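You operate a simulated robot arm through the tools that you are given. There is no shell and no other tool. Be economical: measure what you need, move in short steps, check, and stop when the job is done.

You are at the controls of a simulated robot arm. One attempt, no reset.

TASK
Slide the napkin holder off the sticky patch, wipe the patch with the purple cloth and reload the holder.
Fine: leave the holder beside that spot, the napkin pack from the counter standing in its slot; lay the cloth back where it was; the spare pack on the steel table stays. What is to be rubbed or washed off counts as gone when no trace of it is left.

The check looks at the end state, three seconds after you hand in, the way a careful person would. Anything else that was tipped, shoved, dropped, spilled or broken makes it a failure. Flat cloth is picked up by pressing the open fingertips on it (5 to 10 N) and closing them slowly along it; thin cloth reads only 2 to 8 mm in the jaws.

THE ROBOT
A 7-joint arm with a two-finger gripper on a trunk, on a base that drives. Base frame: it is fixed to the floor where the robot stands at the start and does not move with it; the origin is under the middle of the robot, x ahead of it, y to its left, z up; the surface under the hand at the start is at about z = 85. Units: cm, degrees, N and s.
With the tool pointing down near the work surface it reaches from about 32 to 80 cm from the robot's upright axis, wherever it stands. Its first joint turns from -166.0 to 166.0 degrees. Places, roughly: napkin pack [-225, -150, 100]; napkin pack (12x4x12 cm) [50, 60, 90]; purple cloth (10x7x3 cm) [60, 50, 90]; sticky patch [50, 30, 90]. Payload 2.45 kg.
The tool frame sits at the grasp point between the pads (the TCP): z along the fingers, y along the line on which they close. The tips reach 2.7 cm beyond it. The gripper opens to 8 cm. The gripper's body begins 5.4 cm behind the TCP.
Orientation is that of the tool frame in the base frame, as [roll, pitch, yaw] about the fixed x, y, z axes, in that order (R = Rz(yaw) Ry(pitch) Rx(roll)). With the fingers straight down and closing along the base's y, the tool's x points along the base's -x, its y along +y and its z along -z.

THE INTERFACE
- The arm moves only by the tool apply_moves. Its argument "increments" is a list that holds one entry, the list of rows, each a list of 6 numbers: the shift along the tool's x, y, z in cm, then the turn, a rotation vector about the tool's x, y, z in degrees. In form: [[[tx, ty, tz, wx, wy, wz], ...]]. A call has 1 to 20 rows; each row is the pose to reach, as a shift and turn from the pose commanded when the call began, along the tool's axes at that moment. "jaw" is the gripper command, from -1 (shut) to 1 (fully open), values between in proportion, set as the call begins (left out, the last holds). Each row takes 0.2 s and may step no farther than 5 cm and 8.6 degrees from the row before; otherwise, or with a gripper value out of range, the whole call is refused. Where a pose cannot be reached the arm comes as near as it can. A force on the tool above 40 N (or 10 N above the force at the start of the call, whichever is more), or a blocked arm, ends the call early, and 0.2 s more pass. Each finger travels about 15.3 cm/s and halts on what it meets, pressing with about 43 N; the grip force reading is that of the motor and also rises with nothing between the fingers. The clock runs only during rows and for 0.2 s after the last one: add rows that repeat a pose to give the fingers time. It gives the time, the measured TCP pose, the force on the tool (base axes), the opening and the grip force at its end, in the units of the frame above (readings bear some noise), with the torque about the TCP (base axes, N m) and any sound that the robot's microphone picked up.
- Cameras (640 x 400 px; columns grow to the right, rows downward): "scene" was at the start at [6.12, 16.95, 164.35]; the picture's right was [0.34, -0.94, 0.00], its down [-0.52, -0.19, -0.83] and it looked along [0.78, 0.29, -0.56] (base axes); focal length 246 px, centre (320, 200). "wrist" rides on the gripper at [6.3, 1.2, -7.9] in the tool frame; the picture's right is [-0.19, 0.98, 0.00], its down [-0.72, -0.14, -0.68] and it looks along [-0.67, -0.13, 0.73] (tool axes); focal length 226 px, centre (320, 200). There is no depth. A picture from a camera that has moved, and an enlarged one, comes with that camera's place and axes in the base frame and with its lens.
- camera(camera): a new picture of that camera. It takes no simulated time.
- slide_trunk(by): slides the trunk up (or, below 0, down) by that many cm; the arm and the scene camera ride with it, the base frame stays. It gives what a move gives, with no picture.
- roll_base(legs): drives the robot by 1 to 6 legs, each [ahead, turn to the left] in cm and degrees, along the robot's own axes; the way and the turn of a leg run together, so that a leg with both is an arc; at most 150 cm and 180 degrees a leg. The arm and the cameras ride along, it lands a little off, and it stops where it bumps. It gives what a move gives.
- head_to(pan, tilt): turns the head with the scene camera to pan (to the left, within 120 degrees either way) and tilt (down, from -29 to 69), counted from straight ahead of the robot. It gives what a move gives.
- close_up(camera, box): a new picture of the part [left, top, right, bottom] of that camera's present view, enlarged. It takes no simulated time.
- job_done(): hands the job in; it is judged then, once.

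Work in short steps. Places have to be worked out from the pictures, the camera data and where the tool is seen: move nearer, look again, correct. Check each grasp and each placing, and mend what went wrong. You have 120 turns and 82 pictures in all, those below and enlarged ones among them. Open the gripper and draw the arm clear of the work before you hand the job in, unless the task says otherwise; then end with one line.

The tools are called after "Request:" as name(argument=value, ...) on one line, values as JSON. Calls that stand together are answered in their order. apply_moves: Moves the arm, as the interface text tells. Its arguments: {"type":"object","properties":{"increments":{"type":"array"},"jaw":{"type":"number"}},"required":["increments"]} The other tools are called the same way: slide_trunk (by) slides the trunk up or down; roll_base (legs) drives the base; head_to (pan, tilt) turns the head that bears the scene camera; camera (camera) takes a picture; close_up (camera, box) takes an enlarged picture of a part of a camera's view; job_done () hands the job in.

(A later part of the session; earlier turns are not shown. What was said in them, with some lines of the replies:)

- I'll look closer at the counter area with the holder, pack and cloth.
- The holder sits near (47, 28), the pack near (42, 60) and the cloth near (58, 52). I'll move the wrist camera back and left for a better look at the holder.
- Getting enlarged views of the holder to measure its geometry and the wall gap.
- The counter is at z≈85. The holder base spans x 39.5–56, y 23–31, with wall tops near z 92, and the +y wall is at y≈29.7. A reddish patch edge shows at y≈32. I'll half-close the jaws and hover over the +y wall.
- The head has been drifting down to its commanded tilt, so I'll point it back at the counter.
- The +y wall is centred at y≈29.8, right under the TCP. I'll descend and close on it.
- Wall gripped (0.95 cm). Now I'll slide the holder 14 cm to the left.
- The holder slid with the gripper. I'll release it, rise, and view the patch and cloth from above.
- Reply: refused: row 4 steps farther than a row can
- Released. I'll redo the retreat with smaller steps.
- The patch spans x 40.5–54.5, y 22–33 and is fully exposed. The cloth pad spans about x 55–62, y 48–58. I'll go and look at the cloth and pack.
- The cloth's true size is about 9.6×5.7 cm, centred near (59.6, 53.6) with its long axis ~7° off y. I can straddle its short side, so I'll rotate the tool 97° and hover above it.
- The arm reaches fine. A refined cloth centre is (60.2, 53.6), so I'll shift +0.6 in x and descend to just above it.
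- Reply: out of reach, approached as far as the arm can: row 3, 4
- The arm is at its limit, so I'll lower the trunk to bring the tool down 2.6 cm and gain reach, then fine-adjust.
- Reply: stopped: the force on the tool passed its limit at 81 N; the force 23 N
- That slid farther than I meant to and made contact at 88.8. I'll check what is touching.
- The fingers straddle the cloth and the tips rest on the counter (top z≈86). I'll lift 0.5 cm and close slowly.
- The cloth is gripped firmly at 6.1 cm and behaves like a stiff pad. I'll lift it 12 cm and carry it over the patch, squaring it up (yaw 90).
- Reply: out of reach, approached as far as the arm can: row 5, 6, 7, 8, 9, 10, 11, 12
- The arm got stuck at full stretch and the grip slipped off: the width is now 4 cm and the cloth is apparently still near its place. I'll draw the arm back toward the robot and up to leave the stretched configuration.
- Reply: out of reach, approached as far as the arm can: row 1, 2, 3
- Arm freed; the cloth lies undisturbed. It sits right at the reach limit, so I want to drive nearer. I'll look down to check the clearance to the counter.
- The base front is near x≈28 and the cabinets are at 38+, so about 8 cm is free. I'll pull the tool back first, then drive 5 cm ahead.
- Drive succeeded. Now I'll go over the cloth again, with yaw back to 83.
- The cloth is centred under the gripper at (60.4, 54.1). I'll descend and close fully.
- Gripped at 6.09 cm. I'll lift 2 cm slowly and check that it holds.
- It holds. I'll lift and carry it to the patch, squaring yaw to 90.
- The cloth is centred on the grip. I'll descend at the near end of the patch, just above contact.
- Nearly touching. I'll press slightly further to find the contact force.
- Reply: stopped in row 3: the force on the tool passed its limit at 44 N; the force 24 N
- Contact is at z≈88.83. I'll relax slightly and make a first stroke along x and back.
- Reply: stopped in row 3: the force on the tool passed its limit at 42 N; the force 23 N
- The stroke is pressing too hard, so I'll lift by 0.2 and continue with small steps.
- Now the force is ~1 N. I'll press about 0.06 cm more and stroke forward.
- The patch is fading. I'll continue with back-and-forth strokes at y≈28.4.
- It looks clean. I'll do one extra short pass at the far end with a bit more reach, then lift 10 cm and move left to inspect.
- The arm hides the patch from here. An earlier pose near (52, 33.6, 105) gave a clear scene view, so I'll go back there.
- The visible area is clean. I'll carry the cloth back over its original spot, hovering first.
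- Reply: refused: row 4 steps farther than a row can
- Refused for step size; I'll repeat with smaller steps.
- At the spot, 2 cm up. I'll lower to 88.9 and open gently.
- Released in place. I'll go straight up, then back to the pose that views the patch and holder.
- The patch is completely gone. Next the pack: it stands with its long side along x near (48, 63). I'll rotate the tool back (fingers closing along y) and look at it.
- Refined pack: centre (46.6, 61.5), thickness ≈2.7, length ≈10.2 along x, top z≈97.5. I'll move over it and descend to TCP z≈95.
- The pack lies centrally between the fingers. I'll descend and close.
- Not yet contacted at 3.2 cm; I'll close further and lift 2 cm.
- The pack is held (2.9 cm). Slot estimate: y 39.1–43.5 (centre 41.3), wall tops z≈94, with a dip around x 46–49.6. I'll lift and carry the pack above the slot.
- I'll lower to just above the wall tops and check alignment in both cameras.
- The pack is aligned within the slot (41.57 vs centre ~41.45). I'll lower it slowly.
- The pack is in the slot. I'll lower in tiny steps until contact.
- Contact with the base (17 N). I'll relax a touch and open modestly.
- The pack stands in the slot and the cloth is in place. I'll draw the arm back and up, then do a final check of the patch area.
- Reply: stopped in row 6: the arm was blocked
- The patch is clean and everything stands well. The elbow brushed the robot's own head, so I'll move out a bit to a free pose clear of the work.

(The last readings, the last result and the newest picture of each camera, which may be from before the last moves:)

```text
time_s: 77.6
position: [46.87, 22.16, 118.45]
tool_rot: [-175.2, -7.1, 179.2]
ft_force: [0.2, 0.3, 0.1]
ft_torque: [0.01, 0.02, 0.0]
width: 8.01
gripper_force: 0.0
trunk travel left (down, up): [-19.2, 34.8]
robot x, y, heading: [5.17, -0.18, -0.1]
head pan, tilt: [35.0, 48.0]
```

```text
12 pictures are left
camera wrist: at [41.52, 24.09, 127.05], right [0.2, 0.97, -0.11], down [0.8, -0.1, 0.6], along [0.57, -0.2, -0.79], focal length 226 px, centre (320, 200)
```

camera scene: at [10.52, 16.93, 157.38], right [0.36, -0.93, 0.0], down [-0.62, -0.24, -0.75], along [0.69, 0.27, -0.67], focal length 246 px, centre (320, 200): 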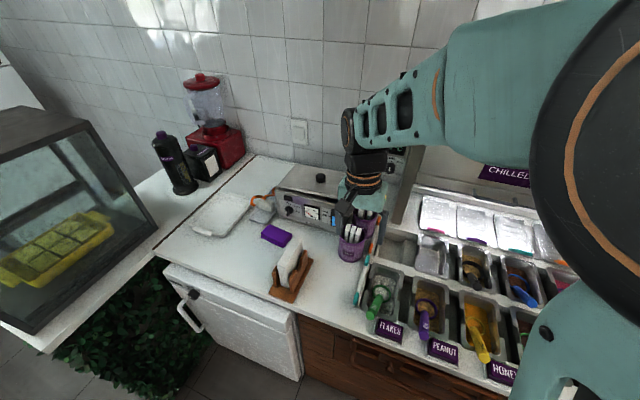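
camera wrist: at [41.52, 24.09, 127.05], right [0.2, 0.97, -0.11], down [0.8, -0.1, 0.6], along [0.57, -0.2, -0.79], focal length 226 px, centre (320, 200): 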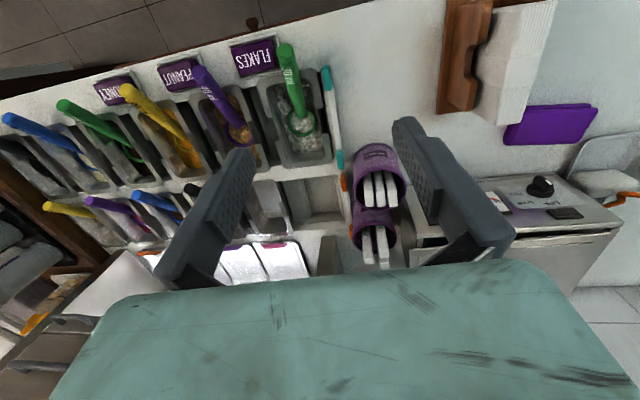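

The counter is clean, the holder is reloaded, the cloth is back in its place, the gripper is open and the arm is clear. I'm handing in.

Request:
job_done()

```text
The job is handed in.
```

The holder now stands about 14 cm to the left of where it was, with the counter's napkin pack upright in its slot. The last pictures show no trace of the sticky patch, the purple cloth is back within about half a centimetre of its old spot, and I never touched the spare pack on the steel table.
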